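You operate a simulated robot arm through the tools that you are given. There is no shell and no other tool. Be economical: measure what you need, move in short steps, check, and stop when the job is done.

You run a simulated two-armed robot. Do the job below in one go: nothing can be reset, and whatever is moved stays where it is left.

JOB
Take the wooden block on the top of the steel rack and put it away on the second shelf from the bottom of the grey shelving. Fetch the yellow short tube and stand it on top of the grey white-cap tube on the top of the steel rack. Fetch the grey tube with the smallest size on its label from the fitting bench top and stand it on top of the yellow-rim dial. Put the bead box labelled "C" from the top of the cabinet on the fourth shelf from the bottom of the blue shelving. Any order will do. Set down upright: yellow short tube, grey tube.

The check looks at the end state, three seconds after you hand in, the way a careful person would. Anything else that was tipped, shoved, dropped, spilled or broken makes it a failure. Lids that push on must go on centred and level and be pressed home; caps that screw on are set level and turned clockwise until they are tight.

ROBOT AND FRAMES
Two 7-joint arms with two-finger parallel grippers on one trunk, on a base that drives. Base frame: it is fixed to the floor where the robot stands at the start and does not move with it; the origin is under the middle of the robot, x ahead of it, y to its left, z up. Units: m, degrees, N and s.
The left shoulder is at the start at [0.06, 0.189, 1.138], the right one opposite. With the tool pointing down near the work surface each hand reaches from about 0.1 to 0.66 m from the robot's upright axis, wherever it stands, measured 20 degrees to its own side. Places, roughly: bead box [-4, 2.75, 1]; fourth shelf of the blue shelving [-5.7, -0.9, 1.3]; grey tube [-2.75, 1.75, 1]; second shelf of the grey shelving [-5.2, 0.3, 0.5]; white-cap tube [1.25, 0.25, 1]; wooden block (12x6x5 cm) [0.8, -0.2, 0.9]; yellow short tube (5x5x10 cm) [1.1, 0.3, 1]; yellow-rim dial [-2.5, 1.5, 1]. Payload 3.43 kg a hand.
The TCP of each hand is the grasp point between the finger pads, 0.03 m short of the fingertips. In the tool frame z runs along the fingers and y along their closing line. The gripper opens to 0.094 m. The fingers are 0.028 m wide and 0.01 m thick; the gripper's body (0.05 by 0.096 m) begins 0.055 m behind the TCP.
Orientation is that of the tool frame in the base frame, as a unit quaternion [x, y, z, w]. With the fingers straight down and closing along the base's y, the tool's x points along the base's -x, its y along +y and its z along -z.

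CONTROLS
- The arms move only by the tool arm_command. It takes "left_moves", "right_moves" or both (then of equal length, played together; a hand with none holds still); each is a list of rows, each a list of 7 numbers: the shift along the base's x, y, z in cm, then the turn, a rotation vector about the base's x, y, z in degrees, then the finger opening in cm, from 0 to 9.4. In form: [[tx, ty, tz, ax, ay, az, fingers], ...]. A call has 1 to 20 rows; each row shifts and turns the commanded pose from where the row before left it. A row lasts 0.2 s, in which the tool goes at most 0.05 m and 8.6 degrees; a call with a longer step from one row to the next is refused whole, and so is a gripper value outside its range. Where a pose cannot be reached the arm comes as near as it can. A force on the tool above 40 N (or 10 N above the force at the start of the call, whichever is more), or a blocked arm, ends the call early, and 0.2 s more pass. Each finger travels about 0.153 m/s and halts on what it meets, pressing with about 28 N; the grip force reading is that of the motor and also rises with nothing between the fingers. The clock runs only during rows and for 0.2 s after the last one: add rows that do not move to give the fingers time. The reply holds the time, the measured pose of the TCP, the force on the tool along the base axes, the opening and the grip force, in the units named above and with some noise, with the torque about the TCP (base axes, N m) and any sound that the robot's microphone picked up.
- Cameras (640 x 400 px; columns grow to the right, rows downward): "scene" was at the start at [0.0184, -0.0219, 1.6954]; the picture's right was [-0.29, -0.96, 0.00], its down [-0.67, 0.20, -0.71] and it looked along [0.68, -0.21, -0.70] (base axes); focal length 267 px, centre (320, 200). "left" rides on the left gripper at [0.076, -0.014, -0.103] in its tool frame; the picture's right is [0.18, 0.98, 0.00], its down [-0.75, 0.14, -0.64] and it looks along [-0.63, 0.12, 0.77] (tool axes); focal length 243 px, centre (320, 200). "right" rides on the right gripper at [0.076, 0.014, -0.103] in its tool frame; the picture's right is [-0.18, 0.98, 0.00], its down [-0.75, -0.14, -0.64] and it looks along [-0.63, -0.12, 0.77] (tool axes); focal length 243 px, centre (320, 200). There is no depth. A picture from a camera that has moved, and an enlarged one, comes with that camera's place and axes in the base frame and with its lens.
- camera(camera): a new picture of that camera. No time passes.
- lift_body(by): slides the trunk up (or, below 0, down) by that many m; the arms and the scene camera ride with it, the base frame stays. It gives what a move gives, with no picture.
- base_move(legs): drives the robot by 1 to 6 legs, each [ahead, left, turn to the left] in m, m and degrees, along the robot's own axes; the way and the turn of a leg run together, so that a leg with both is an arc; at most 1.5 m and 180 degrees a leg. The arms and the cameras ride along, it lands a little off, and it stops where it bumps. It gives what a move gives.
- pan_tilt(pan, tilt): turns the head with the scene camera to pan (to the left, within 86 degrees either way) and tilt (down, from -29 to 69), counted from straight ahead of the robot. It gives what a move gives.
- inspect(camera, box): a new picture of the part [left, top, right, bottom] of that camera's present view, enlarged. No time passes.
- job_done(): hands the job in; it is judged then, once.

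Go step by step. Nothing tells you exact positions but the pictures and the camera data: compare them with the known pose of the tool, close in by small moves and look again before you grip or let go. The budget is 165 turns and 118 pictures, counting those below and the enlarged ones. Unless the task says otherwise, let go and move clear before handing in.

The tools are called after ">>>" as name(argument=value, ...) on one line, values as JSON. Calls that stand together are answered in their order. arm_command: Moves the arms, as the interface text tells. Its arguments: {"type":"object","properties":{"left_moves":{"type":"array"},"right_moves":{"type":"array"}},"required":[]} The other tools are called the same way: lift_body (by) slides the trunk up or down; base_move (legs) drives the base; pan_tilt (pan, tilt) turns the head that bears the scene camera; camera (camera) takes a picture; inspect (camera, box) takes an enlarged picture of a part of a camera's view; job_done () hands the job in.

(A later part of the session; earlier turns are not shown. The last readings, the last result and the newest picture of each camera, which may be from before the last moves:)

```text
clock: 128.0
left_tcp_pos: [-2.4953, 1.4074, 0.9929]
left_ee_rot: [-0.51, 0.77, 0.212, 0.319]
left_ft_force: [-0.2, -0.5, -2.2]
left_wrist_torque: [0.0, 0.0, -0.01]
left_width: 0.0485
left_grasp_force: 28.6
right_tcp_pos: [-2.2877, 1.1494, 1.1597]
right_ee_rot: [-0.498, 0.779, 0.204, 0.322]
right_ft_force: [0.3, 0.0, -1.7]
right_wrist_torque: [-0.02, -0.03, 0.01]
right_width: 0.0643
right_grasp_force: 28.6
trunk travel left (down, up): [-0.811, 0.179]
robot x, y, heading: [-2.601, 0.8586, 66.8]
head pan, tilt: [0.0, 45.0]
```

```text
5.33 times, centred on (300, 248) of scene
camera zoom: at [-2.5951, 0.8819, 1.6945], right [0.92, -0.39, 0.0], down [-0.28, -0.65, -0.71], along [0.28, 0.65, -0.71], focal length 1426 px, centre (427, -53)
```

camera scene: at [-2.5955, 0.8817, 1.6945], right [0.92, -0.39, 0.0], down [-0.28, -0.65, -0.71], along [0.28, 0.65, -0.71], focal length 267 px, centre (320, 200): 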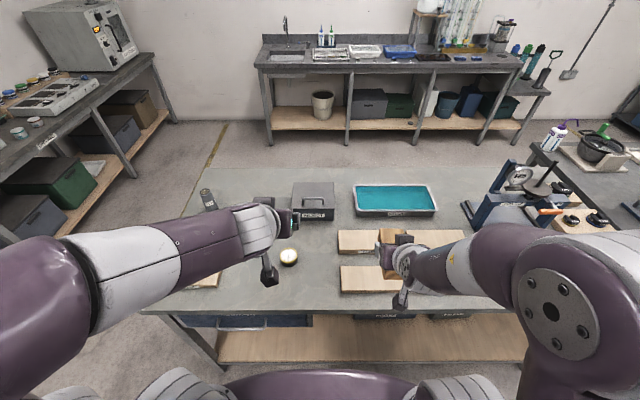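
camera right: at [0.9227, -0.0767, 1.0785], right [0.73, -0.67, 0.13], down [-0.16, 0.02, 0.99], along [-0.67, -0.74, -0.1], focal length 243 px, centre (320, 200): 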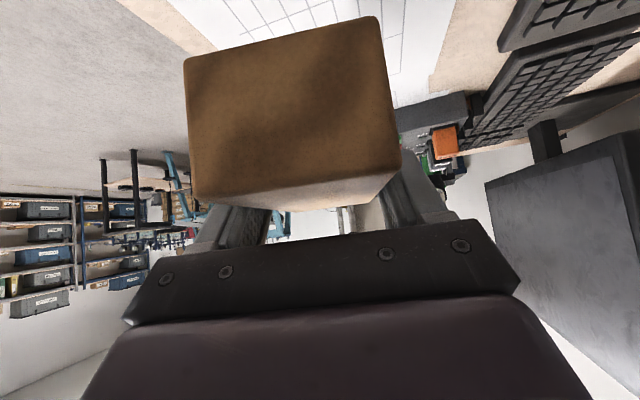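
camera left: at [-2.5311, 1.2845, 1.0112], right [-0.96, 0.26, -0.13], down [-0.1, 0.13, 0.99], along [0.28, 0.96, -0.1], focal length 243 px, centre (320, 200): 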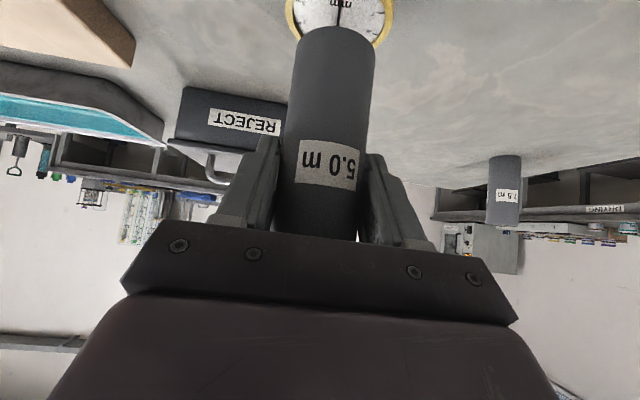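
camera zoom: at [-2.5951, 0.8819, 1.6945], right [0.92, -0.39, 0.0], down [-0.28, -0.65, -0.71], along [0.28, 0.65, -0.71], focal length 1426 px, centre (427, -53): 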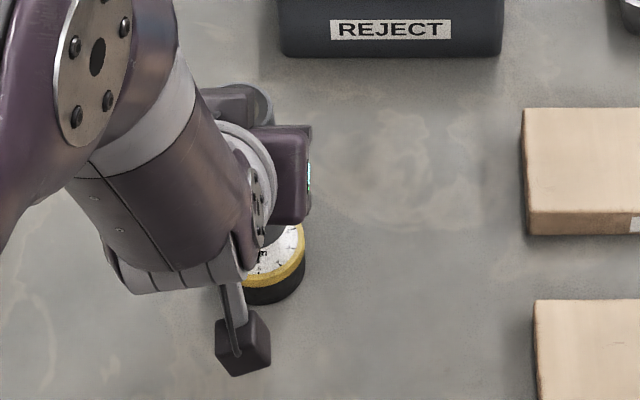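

>>> inspect(camera="left", box=[260, 0, 420, 100])

```text
4.00 times, centred on (340, 50) of left
camera zoom: at [-2.5311, 1.2845, 1.0112], right [-0.96, 0.26, -0.13], down [-0.1, 0.13, 0.99], along [0.28, 0.96, -0.1], focal length 970 px, centre (240, 800)
```

zoom: 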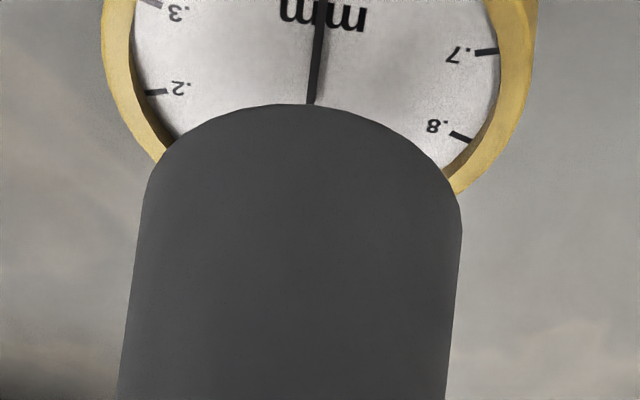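

>>> arm_command(left_moves=[[-0.1, -0.45, -0.5, 0, 0, 0, 3.2], [0, 0, -0.6, 0, 0, 0, 3.2], [0, 0, 0, 0, 0, 0, 3.2]])

>>> inspect(camera="left", box=[260, 0, 420, 100])

>>> inspect(camera="scene", box=[260, 230, 340, 280])

```text
clock: 128.8
left_tcp_pos: [-2.4957, 1.4019, 0.9811]
left_ee_rot: [-0.51, 0.771, 0.211, 0.318]
left_ft_force: [-0.9, -0.9, -1.0]
left_wrist_torque: [-0.03, 0.02, -0.02]
left_width: 0.0486
left_grasp_force: 28.3
right_tcp_pos: [-2.2881, 1.1489, 1.159]
right_ee_rot: [-0.498, 0.779, 0.203, 0.324]
right_ft_force: [0.2, 0.0, -0.8]
right_wrist_torque: [0.01, 0.0, 0.03]
right_width: 0.0641
right_grasp_force: 27.4
trunk travel left (down, up): [-0.811, 0.179]
robot x, y, heading: [-2.6041, 0.8609, 66.9]
head pan, tilt: [0.0, 45.0]
```

```text
4.00 times, centred on (340, 50) of left
camera zoom: at [-2.5315, 1.2802, 0.9993], right [-0.96, 0.26, -0.13], down [-0.1, 0.13, 0.99], along [0.28, 0.96, -0.1], focal length 970 px, centre (240, 800)
```

zoom: 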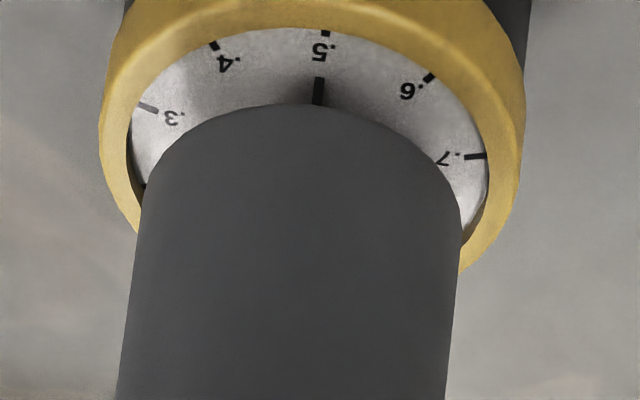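

```text
8.00 times, centred on (300, 255) of scene
camera zoom: at [-2.5953, 0.8824, 1.6945], right [0.92, -0.39, 0.0], down [-0.28, -0.65, -0.71], along [0.28, 0.65, -0.71], focal length 2138 px, centre (480, -240)
```

zoom: 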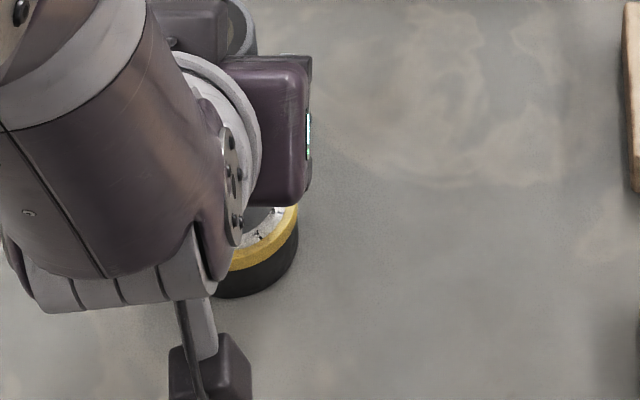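

Well centred. I lower to contact.

>>> arm_command(left_moves=[[0, 0, -0.4, 0, 0, 0, 3.2], [0, 0, -0.2, 0, 0, 0, 3.2], [0, 0, -0.2, 0, 0, 0, 3.2]])

>>> inspect(camera="left", box=[260, 0, 420, 100])

```text
clock: 129.6
left_tcp_pos: [-2.4957, 1.4021, 0.9742]
left_ee_rot: [-0.511, 0.77, 0.211, 0.318]
left_ft_force: [0.4, -0.3, -3.4]
left_wrist_torque: [0.02, 0.03, 0.02]
left_width: 0.0486
left_grasp_force: 28.0
right_tcp_pos: [-2.2874, 1.1492, 1.1586]
right_ee_rot: [-0.498, 0.779, 0.203, 0.323]
right_ft_force: [-0.7, 0.2, -1.2]
right_wrist_torque: [-0.01, -0.07, 0.02]
right_width: 0.0642
right_grasp_force: 28.0
trunk travel left (down, up): [-0.811, 0.179]
robot x, y, heading: [-2.6031, 0.8606, 67.0]
head pan, tilt: [0.0, 45.0]
```

```text
4.00 times, centred on (340, 50) of left
camera zoom: at [-2.5325, 1.2804, 0.9919], right [-0.96, 0.26, -0.13], down [-0.1, 0.13, 0.99], along [0.28, 0.96, -0.1], focal length 970 px, centre (240, 800)
```

zoom: 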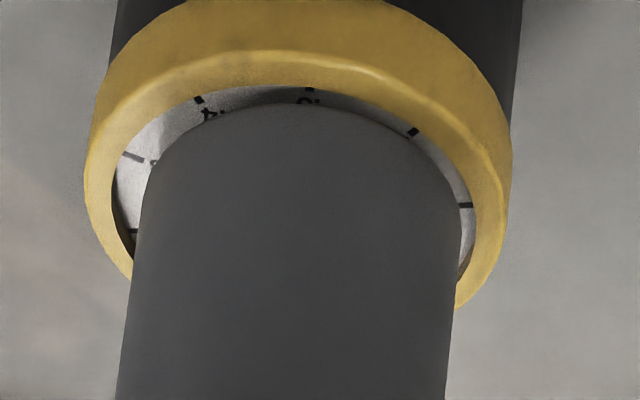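

>>> arm_command(left_moves=[[0.2, 0.07, 0, 0, 0, 0, 3.2], [0, 0, -0.2, 0, 0, 0, 3.2], [0, 0, -0.15, 0, 0, 0, 3.2]])

>>> inspect(camera="left", box=[260, 0, 420, 100])

```text
clock: 130.4
left_tcp_pos: [-2.4936, 1.4038, 0.9708]
left_ee_rot: [-0.51, 0.77, 0.213, 0.32]
left_ft_force: [-0.8, -2.3, 7.7]
left_wrist_torque: [-0.09, 0.31, 0.03]
left_width: 0.0485
left_grasp_force: 27.9
right_tcp_pos: [-2.2883, 1.1471, 1.1603]
right_ee_rot: [-0.498, 0.778, 0.205, 0.324]
right_ft_force: [0.2, 0.0, -2.8]
right_wrist_torque: [0.03, 0.0, -0.02]
right_width: 0.0644
right_grasp_force: 27.7
trunk travel left (down, up): [-0.811, 0.179]
robot x, y, heading: [-2.6062, 0.8596, 67.2]
head pan, tilt: [0.0, 45.0]
```

```text
4.00 times, centred on (340, 50) of left
camera zoom: at [-2.5306, 1.2808, 0.9901], right [-0.96, 0.26, -0.13], down [-0.1, 0.12, 0.99], along [0.28, 0.96, -0.09], focal length 970 px, centre (240, 800)
```

zoom: 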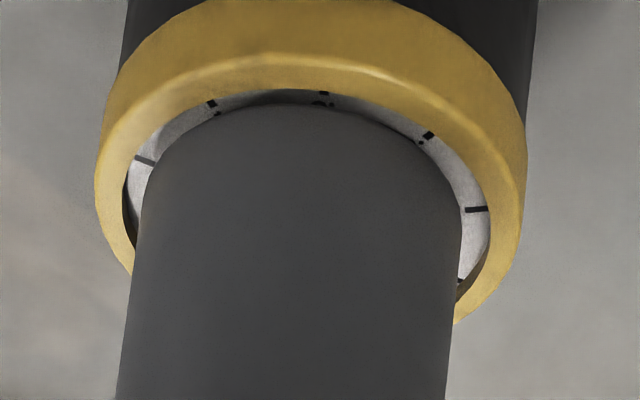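

Seated inside the rim. I release slowly and check.

>>> arm_command(left_moves=[[0, 0, 0.1, 0, 0, 0, 3.2], [0, 0, 0, 0, 0, 0, 4.9], [0, 0, 0, 0, 0, 0, 5.2], [0, 0, 0, 0, 0, 0, 6], [0, 0, 0, 0, 0, 0, 7.5], [0, 0, 0, 0, 0, 0, 7.5]])

>>> camera(camera="left")

```text
clock: 131.8
left_tcp_pos: [-2.4948, 1.4036, 0.9713]
left_ee_rot: [-0.509, 0.771, 0.212, 0.319]
left_ft_force: [-0.2, -0.5, 0.4]
left_wrist_torque: [-0.06, 0.01, -0.02]
left_width: 0.0753
left_grasp_force: 0.1
right_tcp_pos: [-2.2883, 1.1482, 1.1575]
right_ee_rot: [-0.498, 0.779, 0.203, 0.323]
right_ft_force: [0.8, -0.2, -1.5]
right_wrist_torque: [0.02, 0.04, 0.01]
right_width: 0.0643
right_grasp_force: 27.6
trunk travel left (down, up): [-0.811, 0.179]
robot x, y, heading: [-2.6045, 0.8611, 67.0]
head pan, tilt: [0.0, 45.0]
```

```text
49 pictures are left
camera left: at [-2.5308, 1.2813, 0.9899], right [-0.96, 0.26, -0.13], down [-0.1, 0.13, 0.99], along [0.28, 0.96, -0.1], focal length 243 px, centre (320, 200)
```

left: 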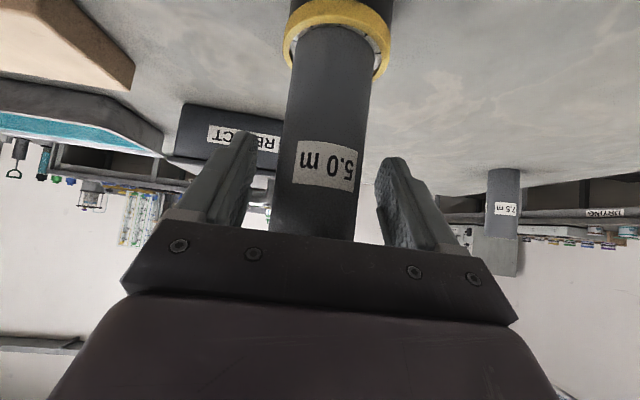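

>>> arm_command(left_moves=[[-0.56, -1.3, 1.41, 0, 0, 0, 7.5], [-1.0, -2.3, 2.5, 0, 0, 0, 7.5], [-1.0, -2.3, 2.5, 0, 0, 0, 7.5], [-1.0, -2.3, 2.5, 0, 0, 0, 7.5], [-2.0, 0, 4, 0, 0, 0, 8.5], [-2.0, 0, 4, 0, 0, 0, 8.5], [-2.0, 0, 4, 0, 0, 0, 8.5], [-1.0, 0, 4, 0, 0, 0, 8.5]])

>>> inspect(camera="scene", box=[200, 180, 360, 280])

```text
clock: 133.6
left_tcp_pos: [-2.6025, 1.3199, 1.2223]
left_ee_rot: [-0.51, 0.77, 0.212, 0.319]
left_ft_force: [-0.4, 0.1, -0.3]
left_wrist_torque: [-0.01, 0.02, 0.03]
left_width: 0.085
left_grasp_force: 0.1
right_tcp_pos: [-2.2879, 1.1488, 1.1584]
right_ee_rot: [-0.497, 0.779, 0.203, 0.323]
right_ft_force: [-0.4, 0.6, -1.2]
right_wrist_torque: [0.03, 0.03, 0.0]
right_width: 0.064
right_grasp_force: 28.7
trunk travel left (down, up): [-0.811, 0.179]
robot x, y, heading: [-2.6066, 0.8586, 67.1]
head pan, tilt: [0.0, 45.0]
```

```text
4.00 times, centred on (280, 230) of scene
camera zoom: at [-2.5956, 0.8813, 1.6945], right [0.92, -0.39, 0.0], down [-0.28, -0.65, -0.71], along [0.28, 0.65, -0.71], focal length 1069 px, centre (480, 80)
```

zoom: 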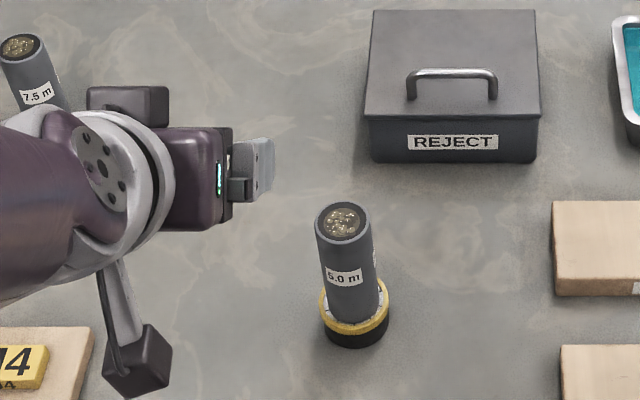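

The 5.0 m tube stands on the dial. Next I drive round the bench end to the cabinet for bead box "C" (about (-4.06, 2.69), top near z 1.08).

>>> base_move(legs=[[-0.2, 0, 0], [0, 1.1, 0], [0, 0, 90.4], [0, -0.9, 0], [0, -0.8, 0], [0.2, 0, 0]])

>>> pan_tilt(pan=20, tilt=40)

>>> camera(camera="scene")

```text
clock: 153.9
left_tcp_pos: [-3.6655, 2.7791, 1.2211]
left_ee_rot: [0.903, -0.193, -0.375, -0.079]
left_ft_force: [0.5, -0.1, 0.7]
left_wrist_torque: [-0.01, 0.0, 0.0]
left_width: 0.085
left_grasp_force: 0.1
right_tcp_pos: [-3.4865, 3.0887, 1.1586]
right_ee_rot: [0.9, -0.208, -0.372, -0.088]
right_ft_force: [0.5, -0.7, -2.5]
right_wrist_torque: [0.01, 0.02, 0.01]
right_width: 0.0641
right_grasp_force: 27.8
trunk travel left (down, up): [-0.811, 0.179]
robot x, y, heading: [-3.2091, 2.7672, 155.9]
head pan, tilt: [0.0, 45.0]
```

```text
clock: 154.7
left_tcp_pos: [-3.6653, 2.7792, 1.2223]
left_ee_rot: [0.903, -0.193, -0.375, -0.08]
left_ft_force: [0.7, 0.6, 0.3]
left_wrist_torque: [0.02, 0.01, 0.02]
left_width: 0.0848
left_grasp_force: 0.0
right_tcp_pos: [-3.488, 3.0906, 1.1583]
right_ee_rot: [0.9, -0.209, -0.372, -0.089]
right_ft_force: [0.3, -0.2, -1.1]
right_wrist_torque: [-0.01, 0.01, 0.0]
right_width: 0.064
right_grasp_force: 28.4
trunk travel left (down, up): [-0.811, 0.179]
robot x, y, heading: [-3.2043, 2.7686, 155.9]
head pan, tilt: [20.0, 40.0]
```

```text
47 pictures are left
camera scene: at [-3.2364, 2.7516, 1.7017], right [0.07, 1.0, 0.0], down [0.64, -0.05, -0.77], along [-0.76, 0.06, -0.64], focal length 267 px, centre (320, 200)
```

scene: 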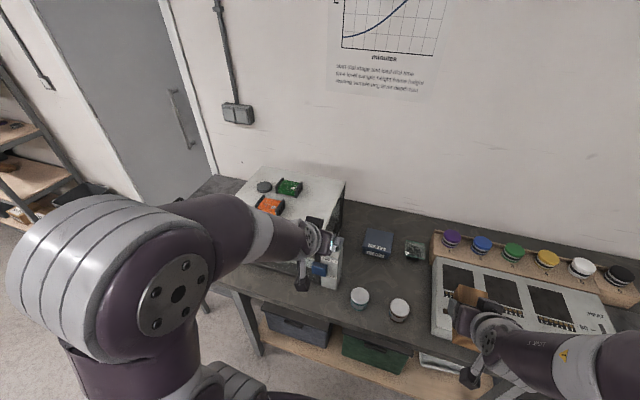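

>>> inspect(camera="scene", box=[230, 165, 326, 225])

```text
6.67 times, centred on (278, 195) of scene
camera zoom: at [-3.2364, 2.7516, 1.7017], right [0.07, 1.0, 0.0], down [0.64, -0.05, -0.77], along [-0.76, 0.06, -0.64], focal length 1782 px, centre (600, 233)
```

zoom: 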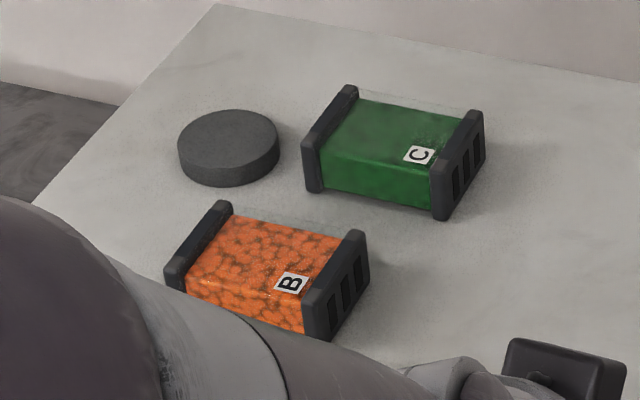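

Box C is about 8 × 5.5 × 4 cm with its long side along the bench; I can grip it by its end caps with the left hand pointing ahead and down. I move in and raise the trunk slightly.

>>> lift_body(by=0.08)

>>> base_move(legs=[[0, 0.14, 1.6], [0.19, 0, 0]])

>>> camera(camera="left")

>>> camera(camera="scene")

```text
clock: 155.9
left_tcp_pos: [-3.6648, 2.7792, 1.3011]
left_ee_rot: [0.904, -0.193, -0.374, -0.079]
left_ft_force: [0.2, 0.2, 0.7]
left_wrist_torque: [0.0, 0.0, 0.0]
left_width: 0.085
left_grasp_force: 0.0
right_tcp_pos: [-3.4887, 3.09, 1.2382]
right_ee_rot: [0.9, -0.208, -0.372, -0.088]
right_ft_force: [0.2, 0.9, -0.5]
right_wrist_torque: [0.02, 0.02, -0.04]
right_width: 0.0644
right_grasp_force: 27.6
trunk travel left (down, up): [-0.891, 0.099]
robot x, y, heading: [-3.2054, 2.7674, 156.0]
head pan, tilt: [20.0, 40.0]
```

```text
clock: 158.4
left_tcp_pos: [-3.8938, 2.7095, 1.3023]
left_ee_rot: [0.906, -0.18, -0.377, -0.074]
left_ft_force: [0.6, -0.3, 0.1]
left_wrist_torque: [-0.01, -0.01, 0.01]
left_width: 0.0849
left_grasp_force: 0.1
right_tcp_pos: [-3.7259, 3.0248, 1.2399]
right_ee_rot: [0.903, -0.195, -0.373, -0.083]
right_ft_force: [0.2, -0.4, -1.8]
right_wrist_torque: [0.0, 0.05, 0.01]
right_width: 0.0641
right_grasp_force: 27.9
trunk travel left (down, up): [-0.891, 0.099]
robot x, y, heading: [-3.4395, 2.7078, 157.6]
head pan, tilt: [20.0, 40.0]
```

```text
45 pictures are left
camera left: at [-3.7719, 2.6734, 1.3209], right [-0.26, -0.96, -0.13], down [-0.12, -0.1, 0.99], along [-0.96, 0.27, -0.09], focal length 243 px, centre (320, 200)
```

left: 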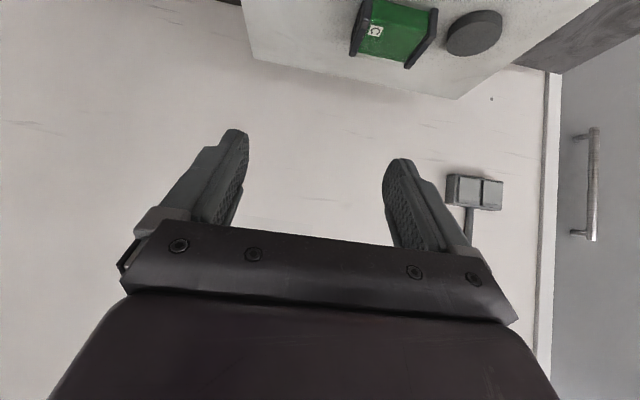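

```text
44 pictures are left
camera scene: at [-3.4621, 2.6932, 1.7819], right [0.04, 1.0, 0.0], down [0.64, -0.03, -0.77], along [-0.77, 0.03, -0.64], focal length 267 px, centre (320, 200)
```

scene: 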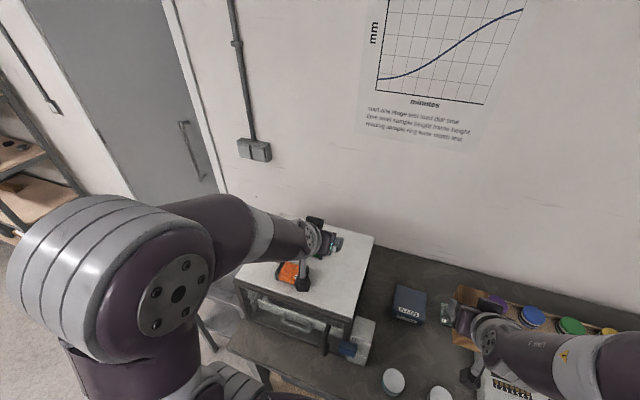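

>>> arm_command(left_moves=[[-1.9, -1.0, -3.1, 0, 0, 0, 9.4], [-1.9, -1.0, -3.1, 0, 0, 0, 9.4], [-1.9, -1.0, -3.1, 0, 0, 0, 9.4], [-1.9, -1.0, -3.1, 0, 0, 0, 9.4], [-1.75, -1.0, -3.1, 0, 0, 0, 9.4]])

>>> camera(camera="left")

```text
clock: 159.6
left_tcp_pos: [-3.9951, 2.6579, 1.146]
left_ee_rot: [0.906, -0.179, -0.376, -0.075]
left_ft_force: [-0.6, -0.6, 0.1]
left_wrist_torque: [-0.02, 0.02, -0.01]
left_width: 0.0939
left_grasp_force: 0.0
right_tcp_pos: [-3.7284, 3.0238, 1.2382]
right_ee_rot: [0.904, -0.194, -0.373, -0.083]
right_ft_force: [0.4, 0.2, -2.5]
right_wrist_torque: [0.0, -0.01, -0.03]
right_width: 0.0641
right_grasp_force: 28.4
trunk travel left (down, up): [-0.891, 0.099]
robot x, y, heading: [-3.4339, 2.7104, 157.7]
head pan, tilt: [20.0, 40.0]
```

```text
43 pictures are left
camera left: at [-3.8734, 2.6218, 1.1657], right [-0.25, -0.96, -0.13], down [-0.13, -0.1, 0.99], along [-0.96, 0.27, -0.1], focal length 243 px, centre (320, 200)
```

left: 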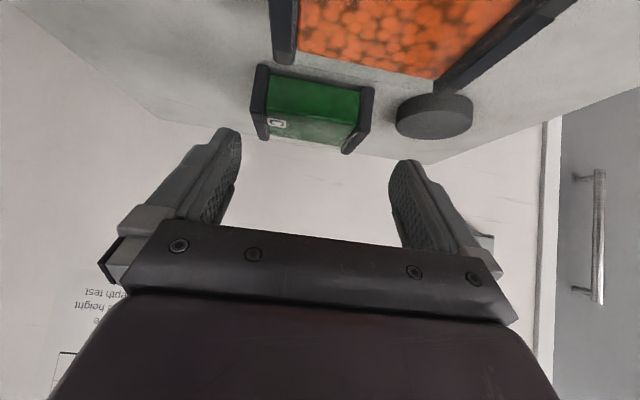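

>>> inspect(camera="left", box=[230, 40, 390, 160])

```text
3.33 times, centred on (310, 100) of left
camera zoom: at [-3.8734, 2.6218, 1.1657], right [-0.25, -0.96, -0.13], down [-0.13, -0.1, 0.99], along [-0.96, 0.27, -0.1], focal length 809 px, centre (353, 533)
```

zoom: 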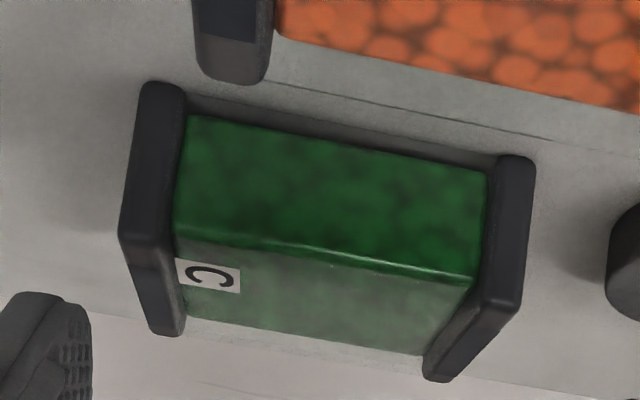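

>>> arm_command(left_moves=[[-2.9, 2.0, -1.0, 0, 0, -1, 9.4], [0, 0, 0, 0, 0, 0, 9.4]])

>>> camera(camera="left")

```text
clock: 160.2
left_tcp_pos: [-4.0205, 2.6772, 1.1367]
left_ee_rot: [0.905, -0.188, -0.375, -0.077]
left_ft_force: [0.2, 0.3, 0.3]
left_wrist_torque: [0.0, -0.02, -0.03]
left_width: 0.0939
left_grasp_force: 0.1
right_tcp_pos: [-3.7284, 3.0241, 1.2379]
right_ee_rot: [0.904, -0.196, -0.372, -0.084]
right_ft_force: [1.3, -0.5, -2.2]
right_wrist_torque: [0.0, -0.02, -0.02]
right_width: 0.0642
right_grasp_force: 28.0
trunk travel left (down, up): [-0.891, 0.099]
robot x, y, heading: [-3.4367, 2.7094, 157.8]
head pan, tilt: [20.0, 40.0]
```

```text
41 pictures are left
camera left: at [-3.9002, 2.6396, 1.155], right [-0.27, -0.95, -0.13], down [-0.13, -0.1, 0.99], along [-0.95, 0.29, -0.1], focal length 243 px, centre (320, 200)
```

left: 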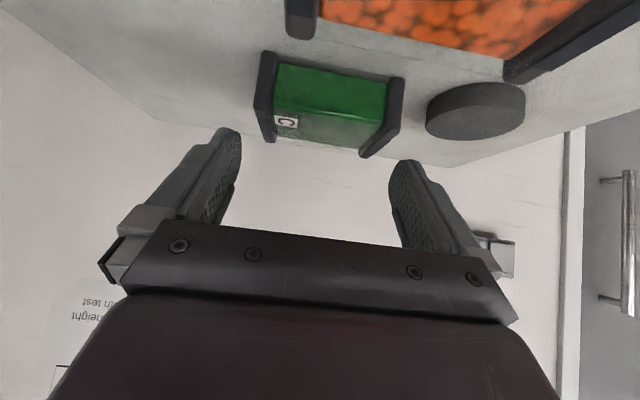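

Lateral alignment is good. I go down around the box and grip.

>>> arm_command(left_moves=[[-0.5, 0.2, -1.3, 0, 0, 0, 9.4], [-0.5, 0.2, -1.2, 0, 0, 0, 9.4], [0, 0, -1.0, 0, 0, 0, 9.4], [0, 0, 0, 0, 0, 0, 9.4]])

>>> camera(camera="left")

```text
clock: 161.2
left_tcp_pos: [-4.0293, 2.6829, 1.1013]
left_ee_rot: [0.905, -0.187, -0.375, -0.076]
left_ft_force: [-0.7, -1.0, 0.7]
left_wrist_torque: [-0.04, 0.04, 0.05]
left_width: 0.094
left_grasp_force: 0.0
right_tcp_pos: [-3.7285, 3.0248, 1.238]
right_ee_rot: [0.903, -0.195, -0.373, -0.083]
right_ft_force: [-0.8, -0.3, -1.1]
right_wrist_torque: [0.02, 0.02, 0.01]
right_width: 0.0641
right_grasp_force: 27.6
trunk travel left (down, up): [-0.891, 0.099]
robot x, y, heading: [-3.4396, 2.7101, 157.5]
head pan, tilt: [20.0, 40.0]
```

```text
40 pictures are left
camera left: at [-3.9081, 2.6453, 1.1204], right [-0.27, -0.95, -0.13], down [-0.13, -0.1, 0.99], along [-0.95, 0.28, -0.1], focal length 243 px, centre (320, 200)
```

left: 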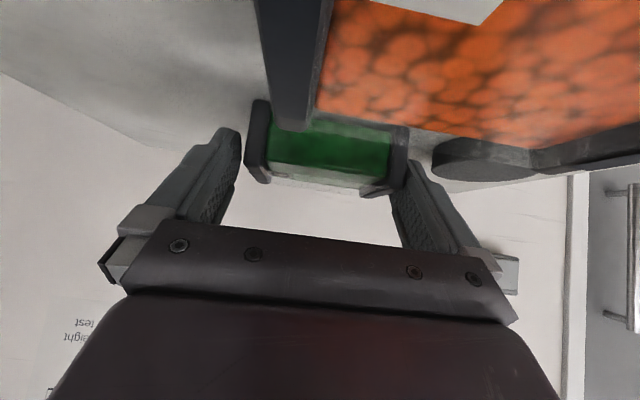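

>>> arm_command(left_moves=[[-0.8, 0.3, 0, 0, 0, 0, 9.4], [0, 0, -0.2, 0, 0, 0, 9.4], [0, 0, 0, 0, 0, 0, 8.2], [0, 0, 0, 0, 0, 0, 7], [0, 0, 0, 0, 0, 0, 6.5], [0, 0, 0, 0, 0, 0, 6.5]])

>>> camera(camera="left")

```text
clock: 162.6
left_tcp_pos: [-4.0372, 2.6869, 1.0994]
left_ee_rot: [0.904, -0.188, -0.376, -0.077]
left_ft_force: [-1.0, 0.3, 2.8]
left_wrist_torque: [0.02, 0.05, -0.01]
left_width: 0.0895
left_grasp_force: 28.1
right_tcp_pos: [-3.727, 3.0246, 1.2391]
right_ee_rot: [0.903, -0.195, -0.373, -0.084]
right_ft_force: [-0.9, -0.3, -1.7]
right_wrist_torque: [-0.02, -0.05, 0.01]
right_width: 0.064
right_grasp_force: 28.1
trunk travel left (down, up): [-0.891, 0.099]
robot x, y, heading: [-3.4374, 2.7086, 157.9]
head pan, tilt: [20.0, 40.0]
```

```text
39 pictures are left
camera left: at [-3.9156, 2.6487, 1.1185], right [-0.27, -0.95, -0.13], down [-0.13, -0.1, 0.99], along [-0.95, 0.28, -0.09], focal length 243 px, centre (320, 200)
```

left: 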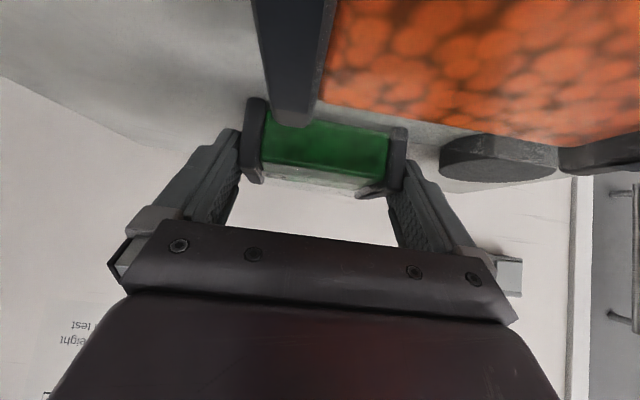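

The grip holds only the near part of the caps (box length 8.95 cm). I open, go 1.8 cm further and a bit lower, and grip again.

>>> arm_command(left_moves=[[0, 0, 0, 0, 0, 0, 9.4], [0, 0, 0, 0, 0, 0, 9.4], [-0.83, 0.36, -0.3, 0, 0, 0, 9.4], [-0.83, 0.36, -0.4, 0, 0, 0, 9.4], [0, 0, 0, 0, 0, 0, 9.4]])

>>> arm_command(left_moves=[[0, 0, 0, 0, 0, 0, 8], [0, 0, 0, 0, 0, 0, 6.5], [0, 0, 0, 0, 0, 0, 6.5]])

>>> camera(camera="left")

```text
clock: 163.8
left_tcp_pos: [-4.0534, 2.694, 1.0918]
left_ee_rot: [0.905, -0.187, -0.375, -0.076]
left_ft_force: [-0.6, -0.4, 0.8]
left_wrist_torque: [0.0, 0.0, -0.02]
left_width: 0.0942
left_grasp_force: 0.0
right_tcp_pos: [-3.7285, 3.0243, 1.2384]
right_ee_rot: [0.903, -0.196, -0.373, -0.084]
right_ft_force: [-0.2, 0.1, -2.0]
right_wrist_torque: [0.02, -0.02, -0.01]
right_width: 0.0642
right_grasp_force: 27.7
trunk travel left (down, up): [-0.891, 0.099]
robot x, y, heading: [-3.4339, 2.7136, 157.6]
head pan, tilt: [20.0, 40.0]
```

```text
clock: 164.6
left_tcp_pos: [-4.0517, 2.6928, 1.0926]
left_ee_rot: [0.905, -0.188, -0.375, -0.077]
left_ft_force: [0.2, 1.1, 0.7]
left_wrist_torque: [0.15, -0.06, -0.03]
left_width: 0.0918
left_grasp_force: 27.6
right_tcp_pos: [-3.7273, 3.0247, 1.2393]
right_ee_rot: [0.903, -0.194, -0.374, -0.082]
right_ft_force: [-0.7, -0.1, -2.1]
right_wrist_torque: [-0.02, 0.03, 0.02]
right_width: 0.064
right_grasp_force: 27.9
trunk travel left (down, up): [-0.891, 0.099]
robot x, y, heading: [-3.4399, 2.7143, 157.6]
head pan, tilt: [20.0, 40.0]
```

```text
38 pictures are left
camera left: at [-3.9316, 2.6564, 1.1116], right [-0.27, -0.95, -0.13], down [-0.13, -0.1, 0.99], along [-0.95, 0.28, -0.1], focal length 243 px, centre (320, 200)
```

left: 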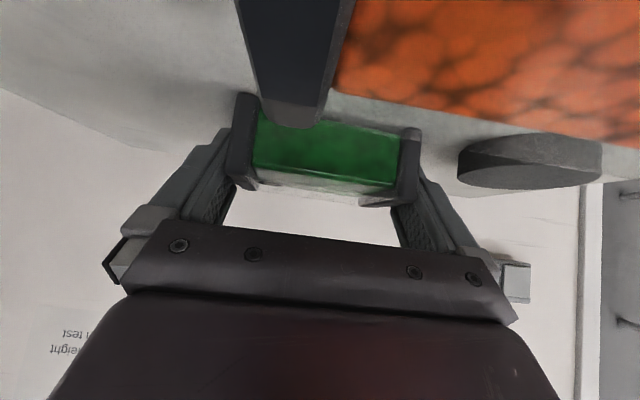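

Better hold. I lift straight up and check.

>>> arm_command(left_moves=[[0, 0, 0.5, 0, 0, 0, 6.5], [0, 0, 1, 0, 0, 0, 6.5], [0, 0, 2, 0, 0, 0, 6.5], [0, 0, 3, 0, 0, 0, 6.5], [0, 0, 3, 0, 0, 0, 6.5]])

>>> camera(camera="left")

```text
clock: 165.8
left_tcp_pos: [-4.0528, 2.6932, 1.1872]
left_ee_rot: [0.905, -0.188, -0.374, -0.077]
left_ft_force: [0.2, 0.2, -0.1]
left_wrist_torque: [-0.04, 0.0, 0.0]
left_width: 0.0918
left_grasp_force: 28.1
right_tcp_pos: [-3.727, 3.0252, 1.239]
right_ee_rot: [0.903, -0.195, -0.373, -0.082]
right_ft_force: [-1.1, -0.1, -1.1]
right_wrist_torque: [0.0, 0.01, 0.03]
right_width: 0.0641
right_grasp_force: 27.9
trunk travel left (down, up): [-0.891, 0.099]
robot x, y, heading: [-3.4348, 2.7125, 157.4]
head pan, tilt: [20.0, 40.0]
```

```text
37 pictures are left
camera left: at [-3.9317, 2.656, 1.2066], right [-0.27, -0.95, -0.13], down [-0.13, -0.1, 0.99], along [-0.95, 0.28, -0.1], focal length 243 px, centre (320, 200)
```

left: 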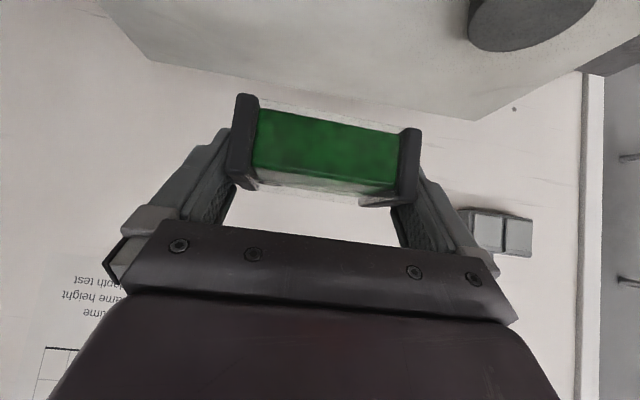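

Box C held upright. I lift and pull it in, back off and drive left toward the shelving.

>>> arm_command(left_moves=[[0, 0, 3, 0, 0, 0, 6.5], [0, 0, 3, 0, 0, 0, 6.5], [3, -1.2, 0, 0, 0, 0, 6.5], [3, -1.2, 0, 0, 0, 0, 6.5], [3, -1.2, 0, 0, 0, 0, 6.5], [3, -1.2, 0, 0, 0, 0, 6.5]])

>>> base_move(legs=[[-0.37, 0, 0], [0, 1.4, 0], [0, 1.0, 0]])

>>> pan_tilt(pan=15, tilt=30)

>>> camera(camera="scene")

```text
clock: 167.2
left_tcp_pos: [-3.9319, 2.6438, 1.2478]
left_ee_rot: [0.904, -0.188, -0.375, -0.078]
left_ft_force: [0.5, -0.9, -1.0]
left_wrist_torque: [0.0, 0.0, -0.01]
left_width: 0.0922
left_grasp_force: 27.8
right_tcp_pos: [-3.7265, 3.0248, 1.239]
right_ee_rot: [0.903, -0.195, -0.373, -0.083]
right_ft_force: [0.8, 0.4, -2.1]
right_wrist_torque: [0.0, -0.03, 0.03]
right_width: 0.064
right_grasp_force: 27.8
trunk travel left (down, up): [-0.891, 0.099]
robot x, y, heading: [-3.435, 2.7104, 157.6]
head pan, tilt: [20.0, 40.0]
```

```text
clock: 180.9
left_tcp_pos: [-4.4342, 0.2202, 1.247]
left_ee_rot: [0.91, -0.16, -0.377, -0.065]
left_ft_force: [-0.5, 0.6, -1.9]
left_wrist_torque: [0.0, -0.02, -0.01]
left_width: 0.0919
left_grasp_force: 28.0
right_tcp_pos: [-4.251, 0.6126, 1.238]
right_ee_rot: [0.909, -0.167, -0.375, -0.071]
right_ft_force: [-0.1, -0.3, -1.3]
right_wrist_torque: [0.06, -0.01, -0.01]
right_width: 0.064
right_grasp_force: 28.0
trunk travel left (down, up): [-0.891, 0.099]
robot x, y, heading: [-3.9421, 0.3168, 161.3]
head pan, tilt: [20.0, 40.0]
```

```text
clock: 181.7
left_tcp_pos: [-4.4345, 0.221, 1.247]
left_ee_rot: [0.91, -0.16, -0.377, -0.066]
left_ft_force: [-0.2, 0.3, -0.7]
left_wrist_torque: [0.03, -0.01, -0.02]
left_width: 0.0918
left_grasp_force: 28.2
right_tcp_pos: [-4.2523, 0.6114, 1.2396]
right_ee_rot: [0.909, -0.166, -0.375, -0.071]
right_ft_force: [0.0, -0.7, -0.8]
right_wrist_torque: [0.0, -0.01, -0.04]
right_width: 0.0643
right_grasp_force: 27.7
trunk travel left (down, up): [-0.891, 0.099]
robot x, y, heading: [-3.9387, 0.3182, 161.0]
head pan, tilt: [15.0, 30.0]
```

```text
36 pictures are left
camera scene: at [-3.9755, 0.3053, 1.7971], right [0.07, 1.0, 0.0], down [0.5, -0.03, -0.87], along [-0.86, 0.06, -0.5], focal length 267 px, centre (320, 200)
```

scene: 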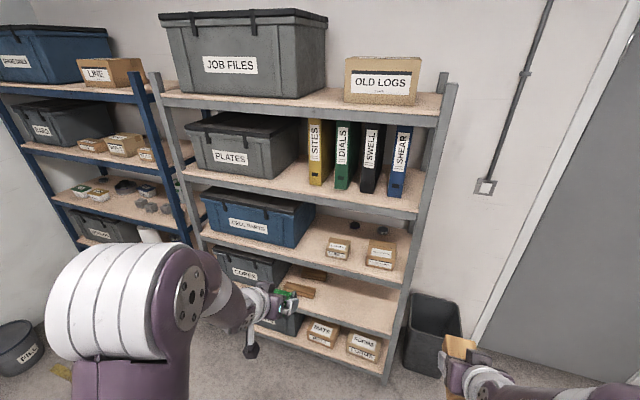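

The grey shelving is ahead and the blue to its left. Box C goes first, so I drive left in front of the blue shelving.

>>> base_move(legs=[[0, 0, -3.5], [0, 1.25, 0]])

>>> pan_tilt(pan=5, tilt=25)

>>> camera(camera="scene")

```text
clock: 188.4
left_tcp_pos: [-4.9061, -0.907, 1.2479]
left_ee_rot: [0.906, -0.183, -0.375, -0.075]
left_ft_force: [-0.7, 0.0, -1.5]
left_wrist_torque: [0.0, 0.03, -0.01]
left_width: 0.0919
left_grasp_force: 28.1
right_tcp_pos: [-4.7041, -0.5254, 1.2385]
right_ee_rot: [0.905, -0.189, -0.373, -0.081]
right_ft_force: [0.2, 0.7, -2.0]
right_wrist_torque: [-0.03, 0.01, 0.02]
right_width: 0.0643
right_grasp_force: 27.3
trunk travel left (down, up): [-0.891, 0.099]
robot x, y, heading: [-4.4093, -0.8367, 158.5]
head pan, tilt: [15.0, 30.0]
```

```text
clock: 189.1
left_tcp_pos: [-4.9065, -0.9075, 1.2474]
left_ee_rot: [0.905, -0.183, -0.376, -0.076]
left_ft_force: [-0.5, 0.6, -1.1]
left_wrist_torque: [-0.03, 0.0, -0.03]
left_width: 0.0919
left_grasp_force: 27.8
right_tcp_pos: [-4.7042, -0.5249, 1.2385]
right_ee_rot: [0.905, -0.191, -0.373, -0.081]
right_ft_force: [0.6, 0.1, -1.3]
right_wrist_torque: [0.01, 0.01, -0.01]
right_width: 0.064
right_grasp_force: 27.9
trunk travel left (down, up): [-0.891, 0.099]
robot x, y, heading: [-4.4061, -0.8333, 158.3]
head pan, tilt: [5.0, 25.0]
```

```text
35 pictures are left
camera scene: at [-4.4424, -0.8297, 1.8051], right [0.29, 0.96, 0.0], down [0.41, -0.12, -0.91], along [-0.87, 0.26, -0.42], focal length 267 px, centre (320, 200)
```

scene: 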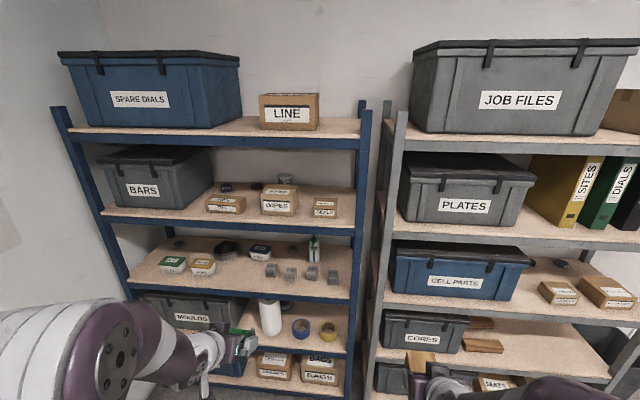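

>>> inspect(camera="scene", box=[90, 120, 380, 260])

```text
2.21 times, centred on (235, 190) of scene
camera zoom: at [-4.4424, -0.8297, 1.8051], right [0.29, 0.96, 0.0], down [0.41, -0.12, -0.91], along [-0.87, 0.26, -0.42], focal length 590 px, centre (508, 222)
```

zoom: 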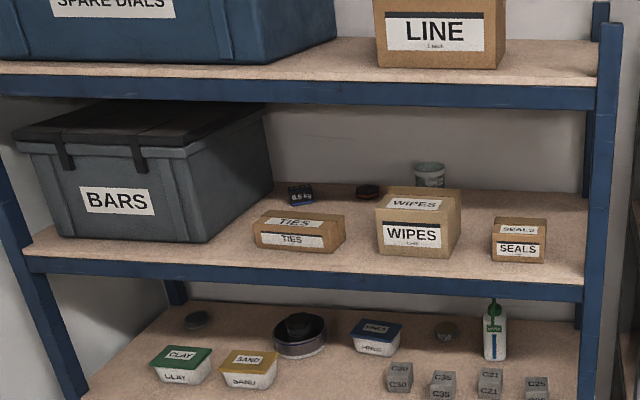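

On the blue fourth shelf the free place is behind SEALS, between WIPES and the right posts. I draw the right hand in, raise the trunk, and drive closer.

>>> arm_command(right_moves=[[2.8, -1.1, 0, 0, 0, 0, 4.5], [2.8, -1.1, 0, 0, 0, 0, 4.5], [2.8, -1.1, 0, 0, 0, 0, 4.5], [2.8, -1.1, 0, 0, 0, 0, 4.5]])

>>> lift_body(by=0.09)

>>> base_move(legs=[[0, -0.12, -0.8], [0.36, 0, 0]])

>>> camera(camera="scene")

```text
clock: 190.1
left_tcp_pos: [-4.9062, -0.9066, 1.248]
left_ee_rot: [0.905, -0.183, -0.375, -0.075]
left_ft_force: [0.1, 0.2, -1.4]
left_wrist_torque: [0.01, 0.01, 0.0]
left_width: 0.0918
left_grasp_force: 27.9
right_tcp_pos: [-4.6637, -0.5503, 1.2168]
right_ee_rot: [0.904, -0.191, -0.373, -0.083]
right_ft_force: [0.9, -0.5, -1.4]
right_wrist_torque: [-0.01, 0.0, 0.01]
right_width: 0.0641
right_grasp_force: 27.8
right hand out of reach, approached as far as the arm can: row 2, 3, 4
trunk travel left (down, up): [-0.891, 0.099]
robot x, y, heading: [-4.4095, -0.837, 157.7]
head pan, tilt: [5.0, 25.0]
```

```text
clock: 191.3
left_tcp_pos: [-4.9069, -0.9066, 1.3375]
left_ee_rot: [0.906, -0.183, -0.375, -0.075]
left_ft_force: [0.7, -0.6, -1.4]
left_wrist_torque: [-0.02, -0.03, 0.0]
left_width: 0.0917
left_grasp_force: 28.2
right_tcp_pos: [-4.6645, -0.547, 1.3062]
right_ee_rot: [0.904, -0.191, -0.372, -0.083]
right_ft_force: [-0.2, -0.3, -1.4]
right_wrist_torque: [-0.05, -0.02, 0.01]
right_width: 0.0641
right_grasp_force: 28.1
trunk travel left (down, up): [-0.981, 0.009]
robot x, y, heading: [-4.4107, -0.8356, 158.1]
head pan, tilt: [5.0, 25.0]
```

```text
clock: 194.5
left_tcp_pos: [-5.1946, -0.6415, 1.3378]
left_ee_rot: [0.902, -0.195, -0.375, -0.081]
left_ft_force: [0.2, 0.2, -0.8]
left_wrist_torque: [0.01, -0.03, 0.02]
left_width: 0.092
left_grasp_force: 28.0
right_tcp_pos: [-4.9446, -0.2885, 1.3071]
right_ee_rot: [0.902, -0.201, -0.373, -0.087]
right_ft_force: [0.8, -0.7, -1.7]
right_wrist_torque: [0.01, 0.0, 0.01]
right_width: 0.0642
right_grasp_force: 28.4
trunk travel left (down, up): [-0.981, 0.009]
robot x, y, heading: [-4.7021, -0.5787, 156.9]
head pan, tilt: [5.0, 25.0]
```

```text
33 pictures are left
camera scene: at [-4.7291, -0.5756, 1.8952], right [0.31, 0.95, 0.0], down [0.4, -0.13, -0.91], along [-0.86, 0.28, -0.42], focal length 267 px, centre (320, 200)
```

scene: 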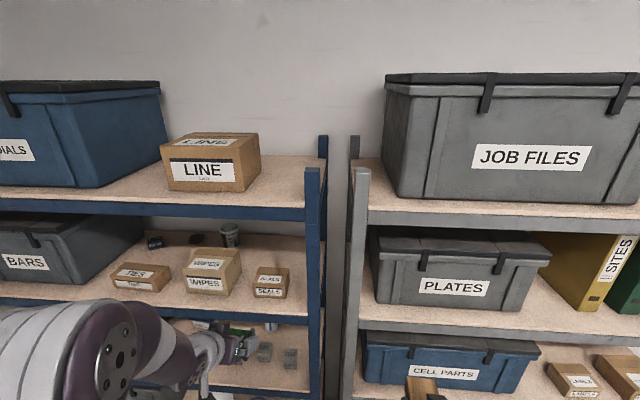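

>>> inspect(camera="scene", box=[170, 200, 330, 320])

```text
3.33 times, centred on (250, 260) of scene
camera zoom: at [-4.7291, -0.5756, 1.8952], right [0.31, 0.95, 0.0], down [0.4, -0.13, -0.91], along [-0.86, 0.28, -0.42], focal length 891 px, centre (553, 0)
```

zoom: 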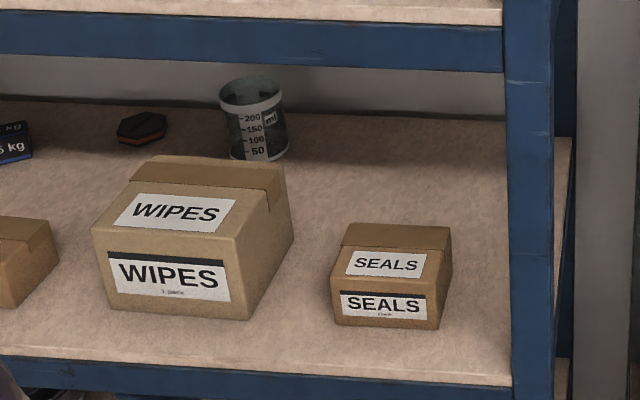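

>>> inspect(camera="scene", box=[0, 200, 180, 320])

```text
3.33 times, centred on (90, 260) of scene
camera zoom: at [-4.7291, -0.5756, 1.8952], right [0.31, 0.95, 0.0], down [0.4, -0.13, -0.91], along [-0.86, 0.28, -0.42], focal length 891 px, centre (1087, 0)
```

zoom: 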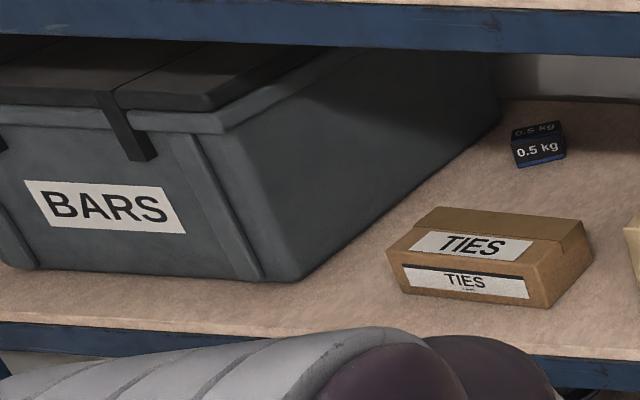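

A better place is the front strip before the gap between BARS and TIES (about 7 cm deep). I shift the base left to line up with it.

>>> base_move(legs=[[-0.02, 0.58, 0.6]])

>>> camera(camera="scene")

>>> inspect(camera="scene", box=[170, 220, 350, 340])

```text
clock: 197.9
left_tcp_pos: [-5.4128, -1.1865, 1.3381]
left_ee_rot: [0.903, -0.197, -0.374, -0.08]
left_ft_force: [0.3, 0.0, -1.9]
left_wrist_torque: [0.01, 0.02, 0.02]
left_width: 0.0918
left_grasp_force: 27.9
right_tcp_pos: [-5.1607, -0.8346, 1.3075]
right_ee_rot: [0.902, -0.202, -0.372, -0.086]
right_ft_force: [0.3, 0.3, -1.9]
right_wrist_torque: [0.03, 0.0, 0.06]
right_width: 0.0639
right_grasp_force: 27.4
trunk travel left (down, up): [-0.981, 0.009]
robot x, y, heading: [-4.9133, -1.129, 156.4]
head pan, tilt: [5.0, 25.0]
```

```text
30 pictures are left
camera scene: at [-4.9468, -1.1215, 1.8951], right [0.32, 0.95, 0.0], down [0.4, -0.13, -0.91], along [-0.86, 0.29, -0.42], focal length 267 px, centre (320, 200)
```

scene: 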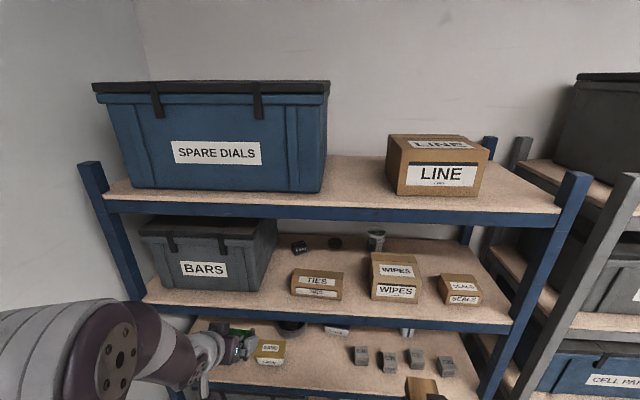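

```text
3.33 times, centred on (260, 280) of scene
camera zoom: at [-4.9468, -1.1215, 1.8951], right [0.32, 0.95, 0.0], down [0.4, -0.13, -0.91], along [-0.86, 0.29, -0.42], focal length 891 px, centre (520, -67)
```

zoom: 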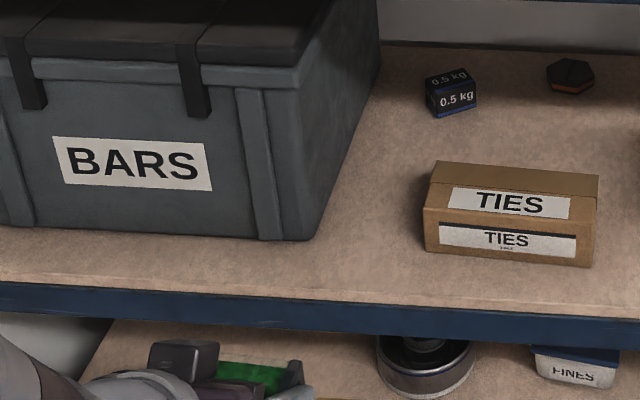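

>>> arm_command(left_moves=[[0, 0, 1.5, 0, 0, 1, 6.5], [-3.4, 2.5, 0, 0, 0, 1, 6.5], [-3.4, 2.5, 0, 0, 0, 0, 6.5], [-3.4, 2.5, 0, 0, 0, 0, 6.5], [-3.4, 2.5, 0, 0, 0, 0, 6.5], [0, 0, 0, 0, 0, 0, 6.5]])

>>> camera(camera="left")

>>> inspect(camera="scene", box=[170, 220, 350, 340])

```text
clock: 199.3
left_tcp_pos: [-5.5513, -1.0866, 1.3517]
left_ee_rot: [0.906, -0.18, -0.377, -0.074]
left_ft_force: [0.5, 0.9, 0.0]
left_wrist_torque: [-0.01, -0.01, 0.03]
left_width: 0.0917
left_grasp_force: 28.1
right_tcp_pos: [-5.1616, -0.8354, 1.3068]
right_ee_rot: [0.902, -0.203, -0.371, -0.087]
right_ft_force: [0.3, 0.4, -1.6]
right_wrist_torque: [-0.01, 0.01, 0.06]
right_width: 0.064
right_grasp_force: 28.7
trunk travel left (down, up): [-0.981, 0.009]
robot x, y, heading: [-4.9122, -1.1321, 156.5]
head pan, tilt: [5.0, 25.0]
```

```text
28 pictures are left
camera left: at [-5.429, -1.1232, 1.3716], right [-0.26, -0.96, -0.13], down [-0.13, -0.1, 0.99], along [-0.96, 0.27, -0.1], focal length 243 px, centre (320, 200)
```

left: 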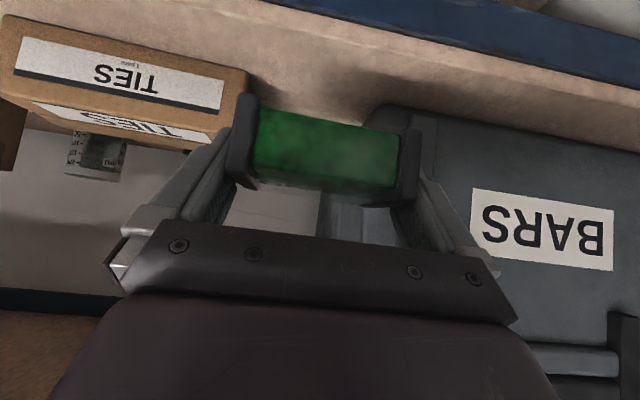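

```text
3.33 times, centred on (260, 280) of scene
camera zoom: at [-4.9479, -1.1236, 1.8951], right [0.32, 0.95, 0.0], down [0.4, -0.13, -0.91], along [-0.86, 0.29, -0.42], focal length 891 px, centre (520, -67)
```

zoom: 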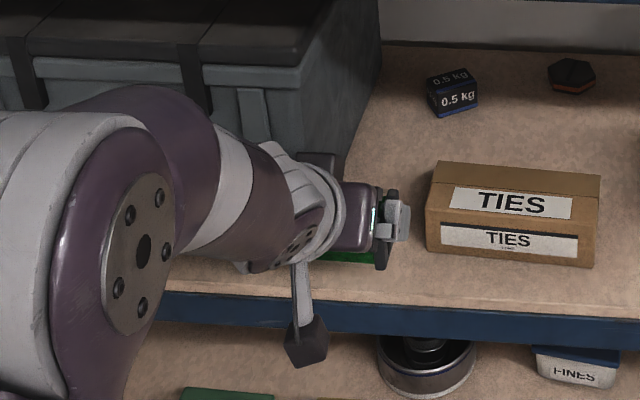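

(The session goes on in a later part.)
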